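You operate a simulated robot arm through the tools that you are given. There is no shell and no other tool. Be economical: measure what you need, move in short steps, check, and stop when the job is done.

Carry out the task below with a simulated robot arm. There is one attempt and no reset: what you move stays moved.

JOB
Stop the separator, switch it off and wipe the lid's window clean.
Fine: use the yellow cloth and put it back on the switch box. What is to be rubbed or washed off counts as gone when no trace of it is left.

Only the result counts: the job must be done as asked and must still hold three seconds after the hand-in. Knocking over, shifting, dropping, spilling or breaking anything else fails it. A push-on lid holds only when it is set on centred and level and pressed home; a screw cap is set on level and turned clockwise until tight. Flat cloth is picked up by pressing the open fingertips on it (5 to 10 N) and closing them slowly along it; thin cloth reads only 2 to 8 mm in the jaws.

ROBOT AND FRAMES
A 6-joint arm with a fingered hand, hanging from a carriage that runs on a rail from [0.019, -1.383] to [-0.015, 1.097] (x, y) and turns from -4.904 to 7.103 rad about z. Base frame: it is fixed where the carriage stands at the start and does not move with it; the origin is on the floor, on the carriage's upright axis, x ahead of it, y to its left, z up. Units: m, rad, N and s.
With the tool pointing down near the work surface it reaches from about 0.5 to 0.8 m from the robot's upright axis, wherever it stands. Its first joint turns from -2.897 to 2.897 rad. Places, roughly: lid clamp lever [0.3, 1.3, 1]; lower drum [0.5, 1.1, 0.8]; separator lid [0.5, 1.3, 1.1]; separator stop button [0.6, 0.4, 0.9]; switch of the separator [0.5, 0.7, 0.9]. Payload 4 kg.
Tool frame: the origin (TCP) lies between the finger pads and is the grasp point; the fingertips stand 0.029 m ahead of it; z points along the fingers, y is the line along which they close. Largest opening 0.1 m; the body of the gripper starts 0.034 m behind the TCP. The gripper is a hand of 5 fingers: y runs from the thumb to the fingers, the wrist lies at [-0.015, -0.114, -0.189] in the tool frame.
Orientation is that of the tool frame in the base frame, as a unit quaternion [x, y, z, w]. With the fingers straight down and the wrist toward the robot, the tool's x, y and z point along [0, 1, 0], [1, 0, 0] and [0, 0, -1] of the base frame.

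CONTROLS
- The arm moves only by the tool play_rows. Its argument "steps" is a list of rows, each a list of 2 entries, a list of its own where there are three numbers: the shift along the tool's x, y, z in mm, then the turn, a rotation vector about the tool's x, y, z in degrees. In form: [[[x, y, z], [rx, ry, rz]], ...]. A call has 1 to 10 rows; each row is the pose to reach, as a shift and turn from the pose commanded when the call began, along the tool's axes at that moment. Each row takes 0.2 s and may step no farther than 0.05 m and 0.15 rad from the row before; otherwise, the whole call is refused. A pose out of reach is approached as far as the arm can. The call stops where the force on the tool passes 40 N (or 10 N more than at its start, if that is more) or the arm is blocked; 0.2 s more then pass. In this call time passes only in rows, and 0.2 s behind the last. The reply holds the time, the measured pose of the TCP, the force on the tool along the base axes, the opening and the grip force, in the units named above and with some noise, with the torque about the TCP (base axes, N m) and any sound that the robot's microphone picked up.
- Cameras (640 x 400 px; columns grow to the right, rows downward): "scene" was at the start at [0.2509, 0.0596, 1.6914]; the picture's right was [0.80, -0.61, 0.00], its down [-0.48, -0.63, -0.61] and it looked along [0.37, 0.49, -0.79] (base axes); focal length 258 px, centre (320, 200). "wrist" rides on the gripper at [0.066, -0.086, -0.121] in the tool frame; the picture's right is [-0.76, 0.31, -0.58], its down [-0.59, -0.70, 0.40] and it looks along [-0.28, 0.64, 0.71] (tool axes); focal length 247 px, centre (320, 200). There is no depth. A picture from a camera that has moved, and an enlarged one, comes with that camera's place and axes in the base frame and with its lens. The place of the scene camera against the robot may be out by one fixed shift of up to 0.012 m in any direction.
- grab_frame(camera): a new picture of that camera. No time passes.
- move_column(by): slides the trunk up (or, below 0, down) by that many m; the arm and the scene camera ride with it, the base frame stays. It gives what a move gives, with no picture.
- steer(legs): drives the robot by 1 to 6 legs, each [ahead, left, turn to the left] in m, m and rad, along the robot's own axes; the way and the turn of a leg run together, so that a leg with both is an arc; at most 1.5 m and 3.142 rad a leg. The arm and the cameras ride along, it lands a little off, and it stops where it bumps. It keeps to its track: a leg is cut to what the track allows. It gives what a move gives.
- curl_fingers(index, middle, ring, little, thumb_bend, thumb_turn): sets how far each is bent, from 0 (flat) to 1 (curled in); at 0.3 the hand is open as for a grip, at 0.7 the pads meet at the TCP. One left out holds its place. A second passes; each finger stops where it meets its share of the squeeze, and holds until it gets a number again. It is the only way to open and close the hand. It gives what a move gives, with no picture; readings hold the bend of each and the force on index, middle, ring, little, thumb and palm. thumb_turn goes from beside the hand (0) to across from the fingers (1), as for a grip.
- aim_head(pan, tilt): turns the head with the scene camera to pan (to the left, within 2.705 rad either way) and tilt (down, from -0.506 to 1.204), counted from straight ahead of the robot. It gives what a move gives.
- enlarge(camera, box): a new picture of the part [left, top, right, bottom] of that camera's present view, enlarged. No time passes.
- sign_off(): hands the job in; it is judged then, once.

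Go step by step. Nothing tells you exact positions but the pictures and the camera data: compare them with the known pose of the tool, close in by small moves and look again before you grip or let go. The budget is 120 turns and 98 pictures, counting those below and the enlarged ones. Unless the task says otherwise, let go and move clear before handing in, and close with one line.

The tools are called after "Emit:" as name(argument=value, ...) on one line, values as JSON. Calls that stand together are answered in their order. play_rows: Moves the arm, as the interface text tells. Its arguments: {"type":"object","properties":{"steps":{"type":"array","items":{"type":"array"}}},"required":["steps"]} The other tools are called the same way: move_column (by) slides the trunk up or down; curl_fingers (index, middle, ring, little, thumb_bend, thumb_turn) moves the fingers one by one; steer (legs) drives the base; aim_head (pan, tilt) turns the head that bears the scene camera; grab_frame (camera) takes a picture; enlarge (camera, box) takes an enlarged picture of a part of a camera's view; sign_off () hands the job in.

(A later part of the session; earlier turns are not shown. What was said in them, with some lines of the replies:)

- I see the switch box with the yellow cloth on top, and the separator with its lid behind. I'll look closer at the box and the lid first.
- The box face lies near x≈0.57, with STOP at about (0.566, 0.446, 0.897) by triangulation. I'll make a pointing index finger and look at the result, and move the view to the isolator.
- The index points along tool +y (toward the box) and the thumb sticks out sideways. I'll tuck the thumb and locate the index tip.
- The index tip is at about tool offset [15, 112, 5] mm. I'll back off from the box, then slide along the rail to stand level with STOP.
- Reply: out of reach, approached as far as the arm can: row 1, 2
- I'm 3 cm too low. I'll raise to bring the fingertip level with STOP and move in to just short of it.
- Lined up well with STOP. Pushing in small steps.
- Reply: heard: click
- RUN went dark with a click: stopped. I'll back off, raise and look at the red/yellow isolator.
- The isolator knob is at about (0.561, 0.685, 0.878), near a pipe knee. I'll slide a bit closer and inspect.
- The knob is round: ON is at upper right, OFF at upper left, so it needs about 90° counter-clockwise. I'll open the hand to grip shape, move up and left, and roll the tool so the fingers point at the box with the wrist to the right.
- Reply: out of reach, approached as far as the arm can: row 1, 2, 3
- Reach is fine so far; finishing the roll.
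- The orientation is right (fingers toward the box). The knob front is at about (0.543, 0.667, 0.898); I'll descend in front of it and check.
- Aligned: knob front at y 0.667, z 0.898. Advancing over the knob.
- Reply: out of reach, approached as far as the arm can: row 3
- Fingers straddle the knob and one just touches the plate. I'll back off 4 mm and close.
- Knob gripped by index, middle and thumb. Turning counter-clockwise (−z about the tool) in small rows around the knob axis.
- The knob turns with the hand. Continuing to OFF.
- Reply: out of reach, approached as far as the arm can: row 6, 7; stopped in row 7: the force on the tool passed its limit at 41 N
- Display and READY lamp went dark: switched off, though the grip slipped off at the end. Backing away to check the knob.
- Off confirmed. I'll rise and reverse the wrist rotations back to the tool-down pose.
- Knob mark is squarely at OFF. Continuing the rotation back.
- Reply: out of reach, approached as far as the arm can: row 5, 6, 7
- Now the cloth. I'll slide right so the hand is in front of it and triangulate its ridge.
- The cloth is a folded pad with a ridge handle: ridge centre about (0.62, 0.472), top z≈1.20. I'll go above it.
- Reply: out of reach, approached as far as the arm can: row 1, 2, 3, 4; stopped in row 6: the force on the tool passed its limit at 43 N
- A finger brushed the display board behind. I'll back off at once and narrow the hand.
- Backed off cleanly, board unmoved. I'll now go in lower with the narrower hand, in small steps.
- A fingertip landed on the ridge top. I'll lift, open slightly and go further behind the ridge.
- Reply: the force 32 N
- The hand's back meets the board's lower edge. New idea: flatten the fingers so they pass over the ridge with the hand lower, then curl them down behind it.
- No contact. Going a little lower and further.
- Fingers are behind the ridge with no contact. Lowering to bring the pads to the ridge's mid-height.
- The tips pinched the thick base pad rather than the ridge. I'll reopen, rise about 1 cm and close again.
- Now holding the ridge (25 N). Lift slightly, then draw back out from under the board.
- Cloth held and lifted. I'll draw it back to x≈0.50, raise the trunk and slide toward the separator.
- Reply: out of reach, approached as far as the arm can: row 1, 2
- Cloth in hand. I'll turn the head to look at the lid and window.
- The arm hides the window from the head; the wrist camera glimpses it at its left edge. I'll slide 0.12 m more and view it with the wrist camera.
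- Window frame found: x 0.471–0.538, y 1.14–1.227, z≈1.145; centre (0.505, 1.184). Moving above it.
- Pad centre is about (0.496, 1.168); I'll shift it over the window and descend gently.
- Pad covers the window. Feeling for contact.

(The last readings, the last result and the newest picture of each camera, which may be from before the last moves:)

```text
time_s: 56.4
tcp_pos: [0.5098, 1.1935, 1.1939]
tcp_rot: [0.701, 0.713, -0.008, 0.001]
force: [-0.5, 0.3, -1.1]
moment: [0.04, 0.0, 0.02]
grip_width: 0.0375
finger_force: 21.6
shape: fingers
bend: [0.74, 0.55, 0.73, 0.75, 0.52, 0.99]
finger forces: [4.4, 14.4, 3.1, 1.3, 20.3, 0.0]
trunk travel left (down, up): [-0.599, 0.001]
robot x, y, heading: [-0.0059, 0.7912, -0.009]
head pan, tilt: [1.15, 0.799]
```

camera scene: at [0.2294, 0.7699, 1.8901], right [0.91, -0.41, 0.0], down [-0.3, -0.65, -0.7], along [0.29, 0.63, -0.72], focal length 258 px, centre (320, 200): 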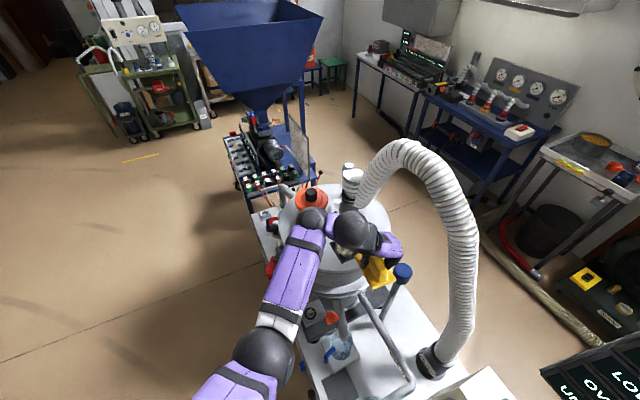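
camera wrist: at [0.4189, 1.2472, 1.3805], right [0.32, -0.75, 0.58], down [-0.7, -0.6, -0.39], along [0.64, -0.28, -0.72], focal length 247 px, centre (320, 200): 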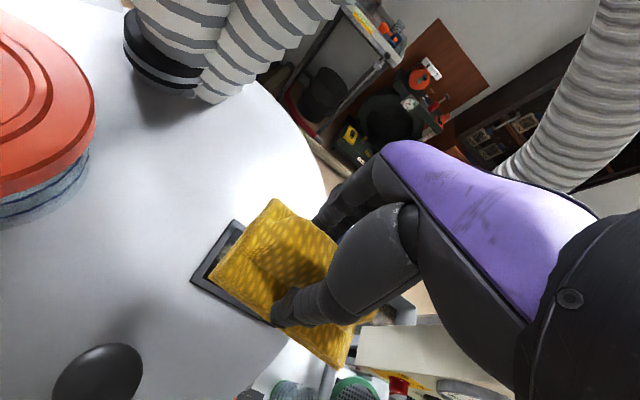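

Emit:
play_rows(steps=[[[0, 0, 3], [0, 0, 0]], [[0, 0, 6], [0, 0, 0]], [[0, 0, 8], [0, 0, 0]]])

```text
time_s: 57.2
tcp_pos: [0.5113, 1.1971, 1.1856]
tcp_rot: [0.701, 0.713, -0.008, 0.001]
force: [-0.6, -1.8, 2.6]
moment: [0.01, 0.12, 0.06]
grip_width: 0.0375
finger_force: 21.8
shape: fingers
bend: [0.74, 0.55, 0.73, 0.75, 0.51, 1.0]
finger forces: [4.3, 13.4, 2.8, 1.5, 21.1, 0.0]
trunk travel left (down, up): [-0.599, 0.001]
robot x, y, heading: [-0.0132, 0.7905, -0.012]
head pan, tilt: [1.15, 0.799]
```

Contact begins at z≈1.186. Pressing a little more.

Emit:
play_rows(steps=[[[0, 0, 2], [0, 0, 0]], [[0, 0, 4], [0, 0, 0]]])

```text
time_s: 57.8
tcp_pos: [0.5128, 1.1966, 1.1854]
tcp_rot: [0.702, 0.712, -0.005, 0.002]
force: [-1.0, -3.0, 20.8]
moment: [-0.12, 0.81, -0.09]
grip_width: 0.0373
finger_force: 22.6
shape: fingers
bend: [0.74, 0.56, 0.74, 0.75, 0.51, 1.0]
finger forces: [3.3, 13.0, 2.5, 0.9, 26.9, 0.0]
trunk travel left (down, up): [-0.599, 0.001]
robot x, y, heading: [-0.013, 0.7874, -0.005]
head pan, tilt: [1.15, 0.799]
```

Good pressure. Rubbing back and forth.

Emit:
play_rows(steps=[[[-10, 0, -1], [0, 0, 0]], [[-22, 0, -1], [0, 0, 0]], [[-22, -8, -1], [0, 0, 0]], [[-10, -8, -1], [0, 0, 0]], [[5, -8, -1], [0, 0, 0]], [[15, -8, -1], [0, 0, 0]], [[15, 8, -1], [0, 0, 0]], [[0, 8, -1], [0, 0, 0]], [[-15, 8, -1], [0, 0, 0]], [[-22, 8, -1], [0, 0, 0]]])

Emit:
play_rows(steps=[[[10, 0, 0], [0, 0, 0]], [[22, -8, 0], [0, 0, 0]], [[34, -8, 0], [0, 0, 0]], [[34, -16, 0], [0, 0, 0]], [[22, -16, 0], [0, 0, 0]], [[10, -16, 0], [0, 0, 0]], [[0, -16, 0], [0, 0, 0]], [[0, -8, 0], [0, 0, 0]], [[15, -8, 0], [0, 0, 0]], [[22, -8, 0], [0, 0, 0]]])

Emit:
play_rows(steps=[[[0, 0, -10], [0, 0, 0]], [[0, 0, -40], [0, 0, 0]], [[-40, 0, -60], [0, 0, 0]], [[-85, 0, -60], [0, 0, 0]]])

Emit:
grab_frame(camera="wrist")

```text
time_s: 60.0
tcp_pos: [0.5216, 1.1776, 1.1864]
tcp_rot: [0.701, 0.713, -0.004, 0.0]
force: [-7.2, 12.8, 33.4]
moment: [0.53, 1.85, -0.43]
grip_width: 0.0316
finger_force: 20.4
shape: fingers
bend: [0.75, 0.61, 0.75, 0.75, 0.53, 0.94]
finger forces: [0.1, 4.0, 0.0, 0.0, 37.7, 0.0]
trunk travel left (down, up): [-0.599, 0.001]
robot x, y, heading: [-0.0121, 0.7892, -0.005]
head pan, tilt: [1.15, 0.799]
```

```text
time_s: 62.2
tcp_pos: [0.5143, 1.1969, 1.1864]
tcp_rot: [0.703, 0.711, -0.005, 0.001]
force: [-6.6, -5.5, 37.2]
moment: [-0.41, 1.66, -0.03]
grip_width: 0.0316
finger_force: 21.9
shape: fingers
bend: [0.75, 0.75, 0.75, 0.75, 0.55, 1.0]
finger forces: [4.3, 1.5, 0.0, 0.0, 38.3, 0.0]
trunk travel left (down, up): [-0.599, 0.001]
robot x, y, heading: [-0.0097, 0.788, -0.014]
head pan, tilt: [1.15, 0.799]
```

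```text
time_s: 63.2
tcp_pos: [0.5124, 1.111, 1.2433]
tcp_rot: [0.701, 0.713, -0.007, 0.001]
force: [-0.3, 0.4, -0.8]
moment: [0.0, -0.01, -0.01]
grip_width: 0.0281
finger_force: 10.7
shape: fingers
bend: [0.74, 0.75, 0.74, 0.75, 0.56, 1.0]
finger forces: [7.1, 0.0, 1.9, 0.1, 11.3, 0.0]
trunk travel left (down, up): [-0.599, 0.001]
robot x, y, heading: [-0.0122, 0.7876, -0.009]
head pan, tilt: [1.15, 0.799]
```

```text
31 pictures are left
camera wrist: at [0.427, 1.1779, 1.3644], right [0.32, -0.74, 0.58], down [-0.7, -0.6, -0.38], along [0.64, -0.28, -0.72], focal length 247 px, centre (320, 200)
```

wrist: 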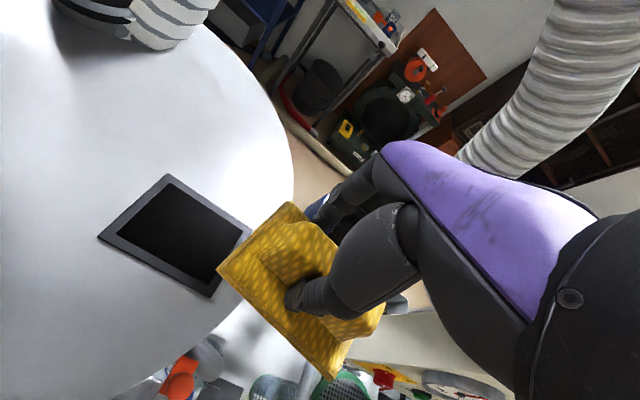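

The window looks clean and the cloth is still held. I'll firm the grip and inspect the whole pane closely.

Emit:
curl_fingers(index=0.85, middle=0.85, ring=0.85, little=0.85, thumb_bend=0.8)

Emit:
play_rows(steps=[[[-30, 0, -10], [0, 0, 0]]])

Emit:
enlarge(camera="wrist", box=[50, 150, 250, 320])

Emit:
grab_frame(camera="wrist")

```text
time_s: 64.2
tcp_pos: [0.5127, 1.1108, 1.2436]
tcp_rot: [0.702, 0.713, -0.008, 0.002]
force: [-0.6, -0.6, -1.2]
moment: [0.02, 0.02, 0.01]
grip_width: 0.0285
finger_force: 25.9
shape: fingers
bend: [0.78, 0.79, 0.82, 0.85, 0.56, 0.99]
finger forces: [9.0, 6.8, 5.8, 0.9, 29.6, 0.0]
trunk travel left (down, up): [-0.599, 0.001]
robot x, y, heading: [-0.0086, 0.7857, -0.008]
head pan, tilt: [1.15, 0.799]
```

```text
time_s: 64.6
tcp_pos: [0.5143, 1.0815, 1.2525]
tcp_rot: [0.701, 0.713, -0.007, 0.002]
force: [-0.7, -0.7, -0.7]
moment: [-0.03, -0.01, 0.01]
grip_width: 0.0284
finger_force: 26.0
shape: fingers
bend: [0.78, 0.79, 0.82, 0.85, 0.56, 0.99]
finger forces: [9.0, 6.9, 5.8, 0.9, 29.4, 0.0]
trunk travel left (down, up): [-0.599, 0.001]
robot x, y, heading: [-0.0093, 0.7878, -0.011]
head pan, tilt: [1.15, 0.799]
```

```text
2.35 times, centred on (150, 235) of wrist
camera zoom: at [0.4289, 1.1484, 1.3731], right [0.32, -0.74, 0.58], down [-0.7, -0.6, -0.39], along [0.64, -0.28, -0.71], focal length 581 px, centre (720, 118)
```

zoom: 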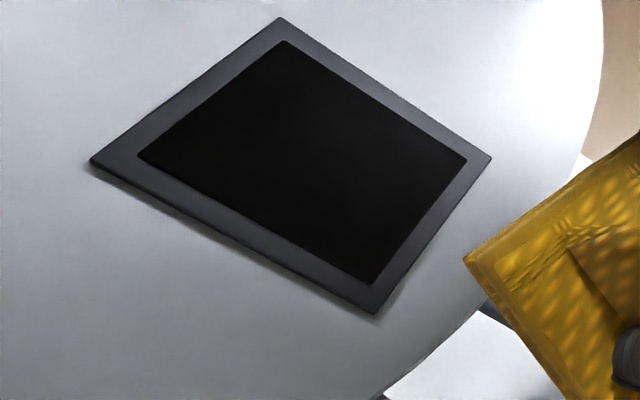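

```text
29 pictures are left
camera wrist: at [0.4289, 1.1484, 1.3731], right [0.32, -0.74, 0.58], down [-0.7, -0.6, -0.39], along [0.64, -0.28, -0.71], focal length 247 px, centre (320, 200)
```

wrist: 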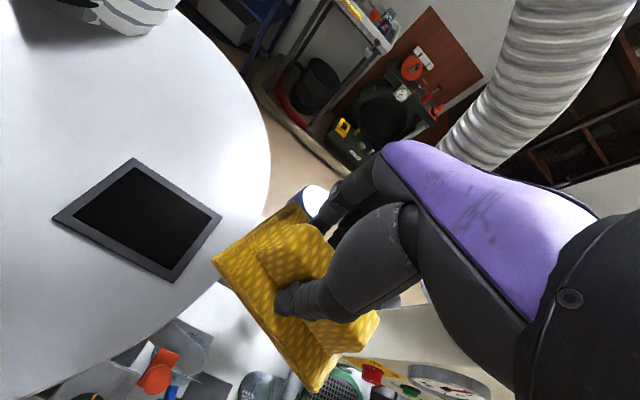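

The pane is fully clean. Now carrying the cloth back: rise, slide back to the switch box.

Emit:
play_rows(steps=[[[0, 0, -32], [0, 0, 0]]])

Emit:
steer(legs=[[0, -0.61, 0]])

Emit:
aim_head(pan=0.7, tilt=0.75)

Emit:
grab_frame(camera="wrist")

Emit:
enlarge(camera="scene", box=[220, 170, 400, 300])

```text
time_s: 65.0
tcp_pos: [0.5298, 1.0856, 1.2693]
tcp_rot: [0.702, 0.712, -0.008, -0.001]
force: [-0.6, -0.5, -1.2]
moment: [0.02, -0.08, 0.01]
grip_width: 0.0283
finger_force: 25.8
shape: fingers
bend: [0.78, 0.79, 0.82, 0.85, 0.56, 0.99]
finger forces: [8.9, 7.0, 5.9, 0.8, 29.2, 0.1]
out of reach, approached as far as the arm can: row 1
trunk travel left (down, up): [-0.599, 0.001]
robot x, y, heading: [-0.0139, 0.7851, -0.008]
head pan, tilt: [1.15, 0.799]
```

```text
time_s: 68.4
tcp_pos: [0.5375, 0.4831, 1.2693]
tcp_rot: [0.701, 0.713, -0.007, 0.001]
force: [0.1, -0.9, -0.8]
moment: [-0.02, 0.0, 0.04]
grip_width: 0.0286
finger_force: 25.8
shape: fingers
bend: [0.78, 0.79, 0.82, 0.85, 0.56, 0.99]
finger forces: [8.8, 6.9, 5.9, 0.8, 29.0, 0.1]
trunk travel left (down, up): [-0.599, 0.001]
robot x, y, heading: [-0.0011, 0.1832, -0.004]
head pan, tilt: [1.15, 0.799]
```

```text
time_s: 69.3
tcp_pos: [0.5387, 0.482, 1.2685]
tcp_rot: [0.701, 0.713, -0.008, 0.001]
force: [0.1, -0.3, -0.2]
moment: [0.03, -0.03, -0.02]
grip_width: 0.0287
finger_force: 25.8
shape: fingers
bend: [0.78, 0.79, 0.82, 0.85, 0.56, 0.99]
finger forces: [8.9, 6.9, 5.9, 0.8, 29.1, 0.1]
trunk travel left (down, up): [-0.599, 0.001]
robot x, y, heading: [-0.0023, 0.1793, -0.006]
head pan, tilt: [0.7, 0.75]
```

```text
28 pictures are left
camera wrist: at [0.4526, 0.5493, 1.3896], right [0.32, -0.74, 0.58], down [-0.7, -0.61, -0.39], along [0.64, -0.28, -0.71], focal length 247 px, centre (320, 200)
```

wrist: 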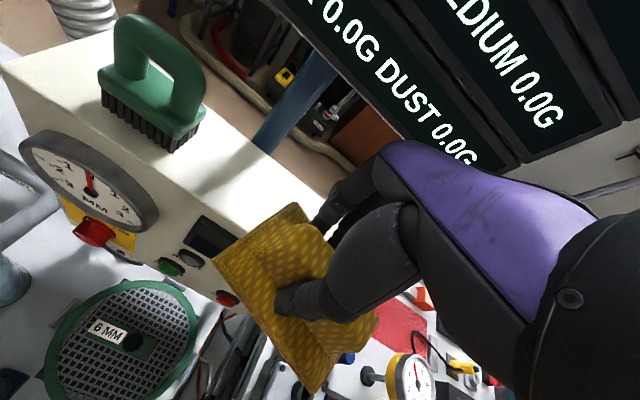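

```text
3.08 times, centred on (310, 235) of scene
camera zoom: at [0.2668, 0.2335, 1.8941], right [0.64, -0.77, 0.0], down [-0.52, -0.44, -0.73], along [0.56, 0.47, -0.68], focal length 795 px, centre (351, 92)
```

zoom: 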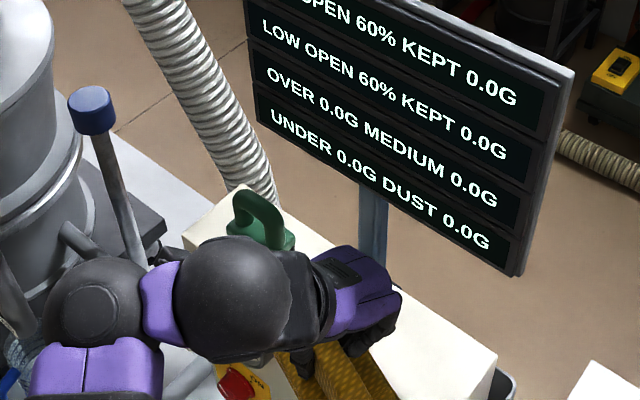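

The pad has twisted about 20° in the grip. I'll yaw the hand to square it with the box, lower, then go in under the board.

Emit:
play_rows(steps=[[[0, 0, 15], [0, 0, -7]], [[0, 10, 30], [0, 0, -14]], [[4, 20, 45], [0, 0, -20]], [[6, 35, 52], [0, 0, -20]], [[8, 55, 55], [0, 0, -20]], [[8, 70, 55], [0, 0, -20]]])

Emit:
grab_frame(camera="wrist")

Emit:
enlarge(camera="scene", box=[250, 190, 410, 310])

```text
time_s: 70.7
tcp_pos: [0.6069, 0.4903, 1.2142]
tcp_rot: [0.567, 0.824, -0.008, 0.0]
force: [-0.2, -0.7, -0.2]
moment: [0.01, -0.01, 0.0]
grip_width: 0.0284
finger_force: 24.3
shape: fingers
bend: [0.78, 0.79, 0.82, 0.85, 0.56, 0.99]
finger forces: [9.0, 6.6, 5.6, 0.8, 26.1, 0.1]
trunk travel left (down, up): [-0.599, 0.001]
robot x, y, heading: [-0.0015, 0.1794, -0.007]
head pan, tilt: [0.7, 0.75]
```

```text
26 pictures are left
camera wrist: at [0.5053, 0.5244, 1.3353], right [0.56, -0.59, 0.58], down [-0.45, -0.81, -0.38], along [0.69, -0.04, -0.72], focal length 247 px, centre (320, 200)
```

wrist: 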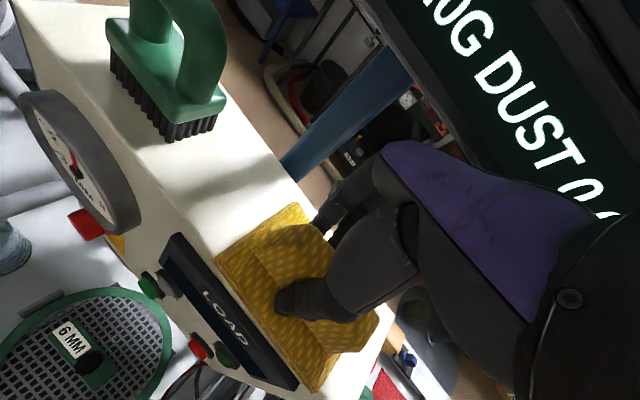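

```text
3.33 times, centred on (330, 250) of scene
camera zoom: at [0.2667, 0.2334, 1.8941], right [0.64, -0.77, 0.0], down [-0.52, -0.44, -0.73], along [0.56, 0.47, -0.68], focal length 861 px, centre (287, 33)
```

zoom: 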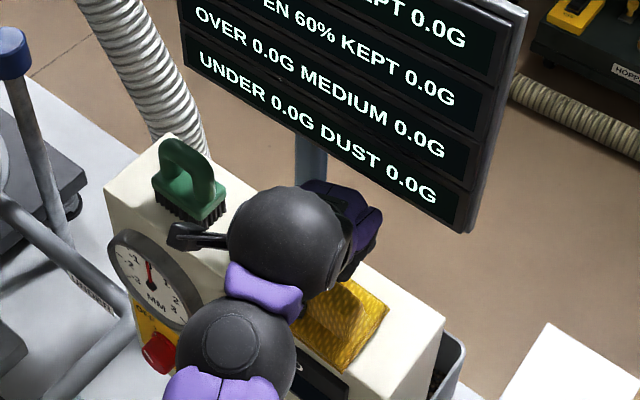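

Pad is square to the box now. Going 25 mm further in, then down.

Emit:
play_rows(steps=[[[-4, 11, 3], [0, 0, 0]], [[-9, 23, 5], [0, 0, 0]], [[-9, 23, 12], [0, 0, 0]]])

Emit:
grab_frame(camera="wrist")

Emit:
enlarge(camera="scene", box=[290, 220, 390, 300])

```text
time_s: 71.5
tcp_pos: [0.634, 0.4915, 1.2045]
tcp_rot: [0.567, 0.824, -0.005, 0.002]
force: [-0.8, 2.3, 12.6]
moment: [-0.49, 0.69, -0.09]
grip_width: 0.0289
finger_force: 30.2
shape: fingers
bend: [0.78, 0.79, 0.83, 0.85, 0.57, 0.99]
finger forces: [7.0, 6.3, 5.2, 1.5, 39.7, 0.1]
trunk travel left (down, up): [-0.599, 0.001]
robot x, y, heading: [-0.0024, 0.1845, -0.004]
head pan, tilt: [0.7, 0.75]
```

```text
24 pictures are left
camera wrist: at [0.5319, 0.5249, 1.3263], right [0.56, -0.59, 0.58], down [-0.45, -0.81, -0.39], along [0.7, -0.04, -0.71], focal length 247 px, centre (320, 200)
```

wrist: 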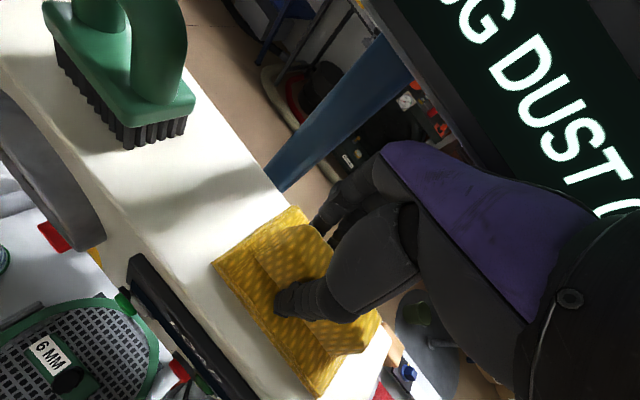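

```text
5.00 times, centred on (340, 260) of scene
camera zoom: at [0.2671, 0.2337, 1.8947], right [0.64, -0.77, 0.0], down [-0.52, -0.44, -0.73], along [0.56, 0.47, -0.68], focal length 1291 px, centre (220, -100)
```

zoom: 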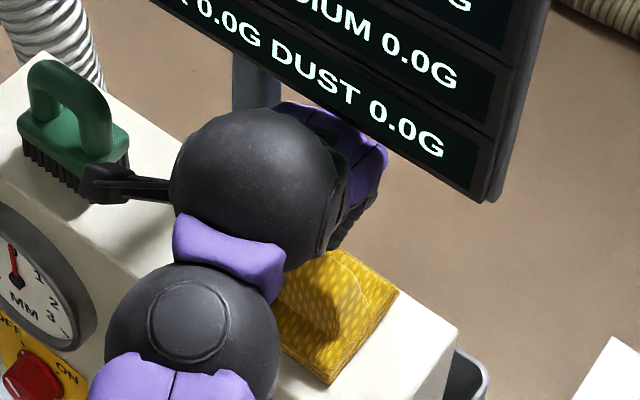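

The pad rests on the box top (12.6 N). Releasing partway.

Emit:
curl_fingers(index=0.6, middle=0.6, ring=0.6, little=0.6, thumb_bend=0.42)

Emit:
curl_fingers(index=0.4, middle=0.4, ring=0.4, little=0.4, thumb_bend=0.3)

Emit:
grab_frame(camera="wrist")

Emit:
enlarge(camera="scene", box=[290, 220, 390, 300])

```text
time_s: 72.5
tcp_pos: [0.6344, 0.4916, 1.2039]
tcp_rot: [0.567, 0.824, -0.006, 0.001]
force: [1.1, 4.3, 19.3]
moment: [-0.03, 0.57, -0.16]
grip_width: 0.0439
finger_force: 9.1
shape: fingers
bend: [0.6, 0.61, 0.6, 0.6, 0.44, 1.0]
finger forces: [0.1, 3.4, 0.0, 0.1, 15.8, 0.0]
trunk travel left (down, up): [-0.599, 0.001]
robot x, y, heading: [-0.0038, 0.1825, -0.011]
head pan, tilt: [0.7, 0.75]
```

```text
time_s: 73.5
tcp_pos: [0.632, 0.4894, 1.2007]
tcp_rot: [0.567, 0.824, -0.008, 0.0]
force: [-0.3, -0.5, -0.4]
moment: [0.01, -0.03, 0.02]
grip_width: 0.0864
finger_force: 0.0
shape: fingers
bend: [0.4, 0.4, 0.4, 0.4, 0.3, 1.0]
finger forces: [0.0, 0.0, 0.0, 0.1, 0.1, 0.0]
trunk travel left (down, up): [-0.599, 0.001]
robot x, y, heading: [-0.0054, 0.1853, -0.008]
head pan, tilt: [0.7, 0.75]
```

```text
22 pictures are left
camera wrist: at [0.5303, 0.5236, 1.3225], right [0.56, -0.59, 0.58], down [-0.45, -0.81, -0.38], along [0.69, -0.04, -0.72], focal length 247 px, centre (320, 200)
```

wrist: 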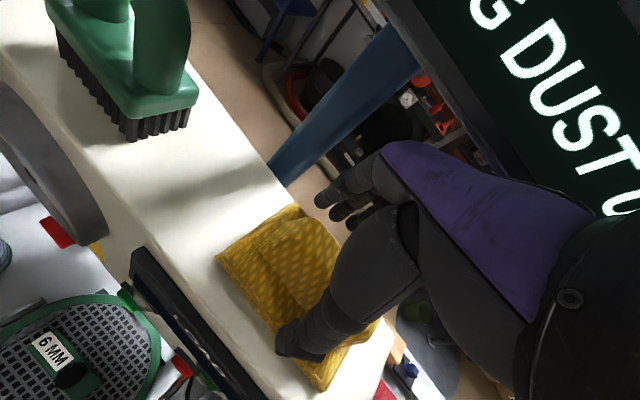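

```text
5.00 times, centred on (340, 260) of scene
camera zoom: at [0.2668, 0.2334, 1.8941], right [0.64, -0.77, 0.0], down [-0.52, -0.44, -0.73], along [0.56, 0.47, -0.68], focal length 1291 px, centre (220, -100)
```

zoom: 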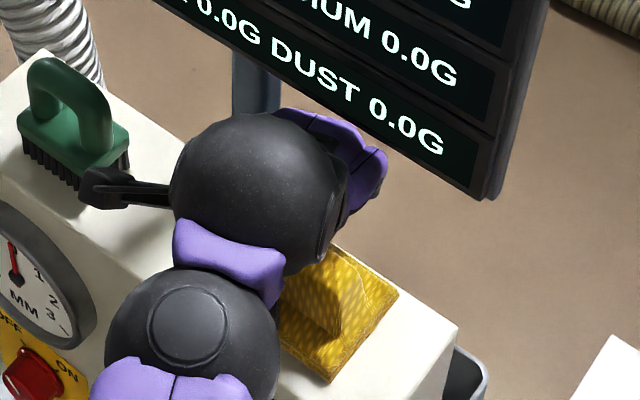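

Cloth is released on the box. I'll flatten the fingers to clear the ridge, then withdraw up and back.

Emit:
curl_fingers(index=0.08, middle=0.08, ring=0.08, little=0.08, thumb_bend=0.2)

Emit:
play_rows(steps=[[[2, -4, -10], [0, 0, 0]], [[6, -15, -18], [0, 0, 0]], [[12, -32, -26], [0, 0, 0]], [[20, -52, -34], [0, 0, 0]], [[28, -72, -40], [0, 0, 0]]])

Emit:
grab_frame(camera="wrist")

Emit:
enlarge(camera="scene", box=[250, 190, 410, 310])

```text
time_s: 74.5
tcp_pos: [0.6327, 0.49, 1.2017]
tcp_rot: [0.567, 0.824, -0.007, 0.0]
force: [-0.6, -0.1, -0.2]
moment: [0.06, -0.01, -0.03]
grip_width: 0.1316
finger_force: 0.2
shape: fingers
bend: [0.08, 0.08, 0.08, 0.08, 0.2, 1.0]
finger forces: [0.2, 0.0, 0.1, 0.0, 0.0, 0.0]
trunk travel left (down, up): [-0.599, 0.001]
robot x, y, heading: [-0.0017, 0.181, -0.001]
head pan, tilt: [0.7, 0.75]
```

```text
time_s: 75.7
tcp_pos: [0.5535, 0.4916, 1.2425]
tcp_rot: [0.566, 0.824, -0.008, 0.001]
force: [0.8, -0.5, 0.4]
moment: [0.0, 0.01, 0.01]
grip_width: 0.1315
finger_force: 0.1
shape: fingers
bend: [0.08, 0.08, 0.08, 0.08, 0.2, 1.0]
finger forces: [0.0, 0.1, 0.0, 0.0, 0.1, 0.0]
trunk travel left (down, up): [-0.599, 0.001]
robot x, y, heading: [-0.0021, 0.1815, -0.003]
head pan, tilt: [0.7, 0.75]
```

```text
20 pictures are left
camera wrist: at [0.4515, 0.5247, 1.3636], right [0.56, -0.59, 0.58], down [-0.45, -0.81, -0.38], along [0.69, -0.04, -0.72], focal length 247 px, centre (320, 200)
```

wrist: 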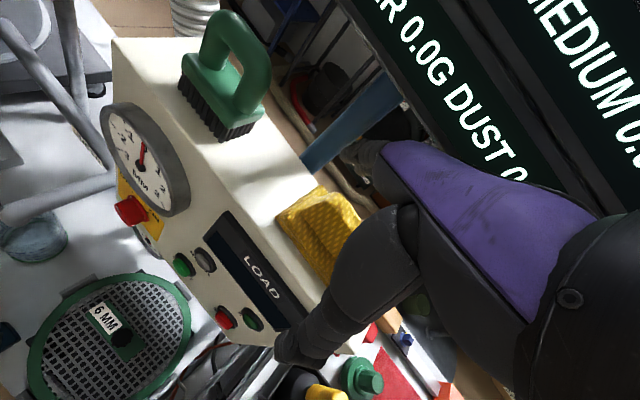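

```text
3.33 times, centred on (330, 250) of scene
camera zoom: at [0.2669, 0.2334, 1.8942], right [0.64, -0.77, 0.0], down [-0.52, -0.44, -0.73], along [0.56, 0.47, -0.68], focal length 861 px, centre (287, 33)
```

zoom: 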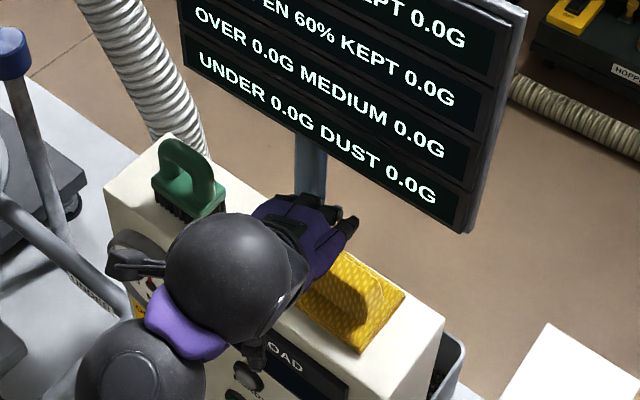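

Cloth sits on the box. Withdrawing fully and doing a final check of everything.

Emit:
play_rows(steps=[[[0, -30, -10], [0, 0, 0]], [[10, -55, -10], [0, 0, 0]]])

Emit:
steer(legs=[[0, -0.3, 0]])

Emit:
aim_head(pan=1.0, tilt=0.75)

Emit:
grab_frame(camera="scene")

Emit:
enlarge(camera="scene", box=[270, 90, 430, 230])

```text
time_s: 76.3
tcp_pos: [0.4986, 0.4827, 1.2514]
tcp_rot: [0.566, 0.824, -0.007, 0.001]
force: [-0.2, -0.1, 0.2]
moment: [0.01, -0.01, 0.01]
grip_width: 0.1314
finger_force: 0.0
shape: fingers
bend: [0.08, 0.08, 0.08, 0.08, 0.2, 1.0]
finger forces: [0.1, 0.0, 0.0, 0.1, 0.0, 0.0]
trunk travel left (down, up): [-0.599, 0.001]
robot x, y, heading: [-0.0023, 0.1823, -0.01]
head pan, tilt: [0.7, 0.75]
```

```text
time_s: 78.3
tcp_pos: [0.5057, 0.1839, 1.2512]
tcp_rot: [0.569, 0.822, -0.008, 0.0]
force: [0.0, -0.4, 0.6]
moment: [0.01, -0.01, 0.0]
grip_width: 0.1317
finger_force: 0.1
shape: fingers
bend: [0.08, 0.08, 0.08, 0.08, 0.2, 1.0]
finger forces: [0.0, 0.0, 0.0, 0.0, 0.0, 0.0]
trunk travel left (down, up): [-0.599, 0.001]
robot x, y, heading: [0.001, -0.1114, -0.01]
head pan, tilt: [0.7, 0.75]
```

```text
time_s: 79.1
tcp_pos: [0.5061, 0.1829, 1.252]
tcp_rot: [0.569, 0.822, -0.007, 0.0]
force: [0.4, -0.2, 0.1]
moment: [-0.02, 0.01, 0.01]
grip_width: 0.1313
finger_force: 0.1
shape: fingers
bend: [0.08, 0.08, 0.08, 0.08, 0.2, 1.0]
finger forces: [0.1, 0.0, 0.0, 0.1, 0.0, 0.0]
trunk travel left (down, up): [-0.599, 0.001]
robot x, y, heading: [0.0015, -0.1135, -0.011]
head pan, tilt: [1.0, 0.75]
```

```text
18 pictures are left
camera scene: at [0.2529, -0.0469, 1.8941], right [0.83, -0.55, 0.0], down [-0.38, -0.57, -0.73], along [0.4, 0.61, -0.68], focal length 258 px, centre (320, 200)
```

scene: 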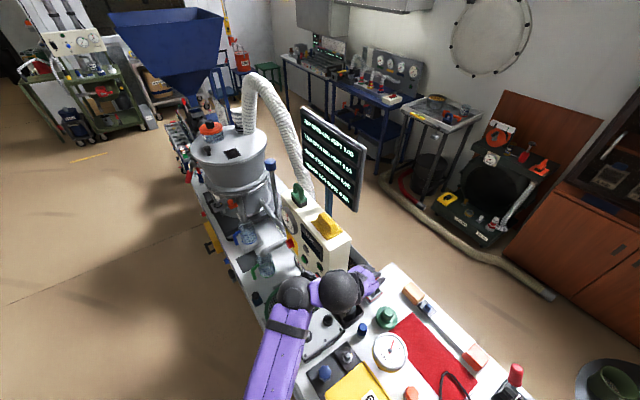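

```text
2.86 times, centred on (350, 160) of scene
camera zoom: at [0.2529, -0.0469, 1.8941], right [0.83, -0.55, 0.0], down [-0.38, -0.57, -0.73], along [0.4, 0.61, -0.68], focal length 738 px, centre (234, 314)
```

zoom: 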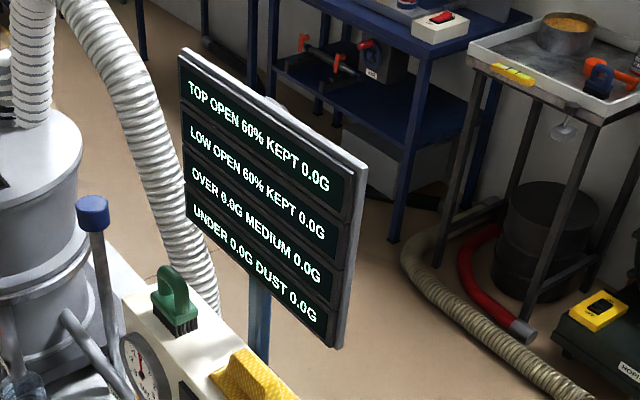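

All looks in place. One last close look at the box, switch and window.

Emit:
enlarge(camera="scene", box=[265, 170, 365, 270])

Emit:
enlarge(camera="scene", box=[180, 110, 280, 190])

```text
4.00 times, centred on (315, 220) of scene
camera zoom: at [0.2529, -0.0469, 1.8941], right [0.83, -0.55, 0.0], down [-0.38, -0.57, -0.73], along [0.4, 0.61, -0.68], focal length 1033 px, centre (340, 120)
```

zoom: 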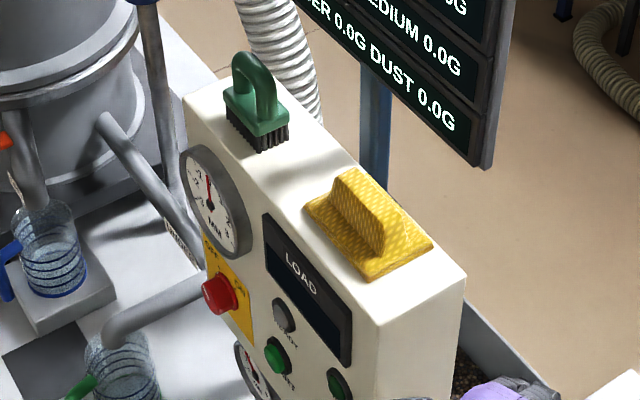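

```text
5.00 times, centred on (230, 150) of scene
camera zoom: at [0.2529, -0.0469, 1.8941], right [0.83, -0.55, 0.0], down [-0.38, -0.57, -0.73], along [0.4, 0.61, -0.68], focal length 1291 px, centre (770, 450)
```

zoom: 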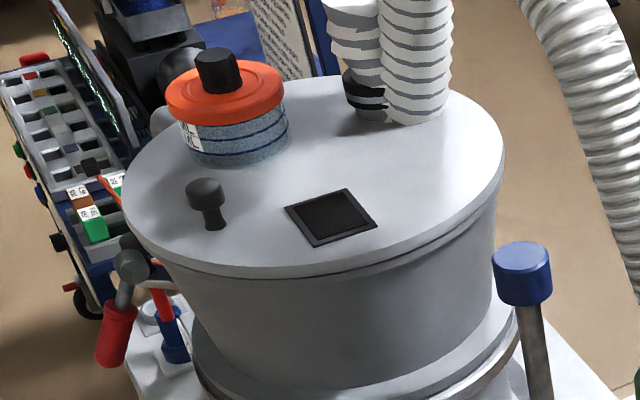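

The separator is stopped and off, the window is clean, and the cloth is back on the box. Handing in.

Emit:
sign_off()

```text
The job is handed in.
```

The separator is stopped and switched off, the lid's window shows no trace of dust, and the yellow cloth is back on the switch box. While fetching the cloth, the hand bumped the display board behind the box twice, at up to 43 N. Nothing looks shifted in the final pictures.
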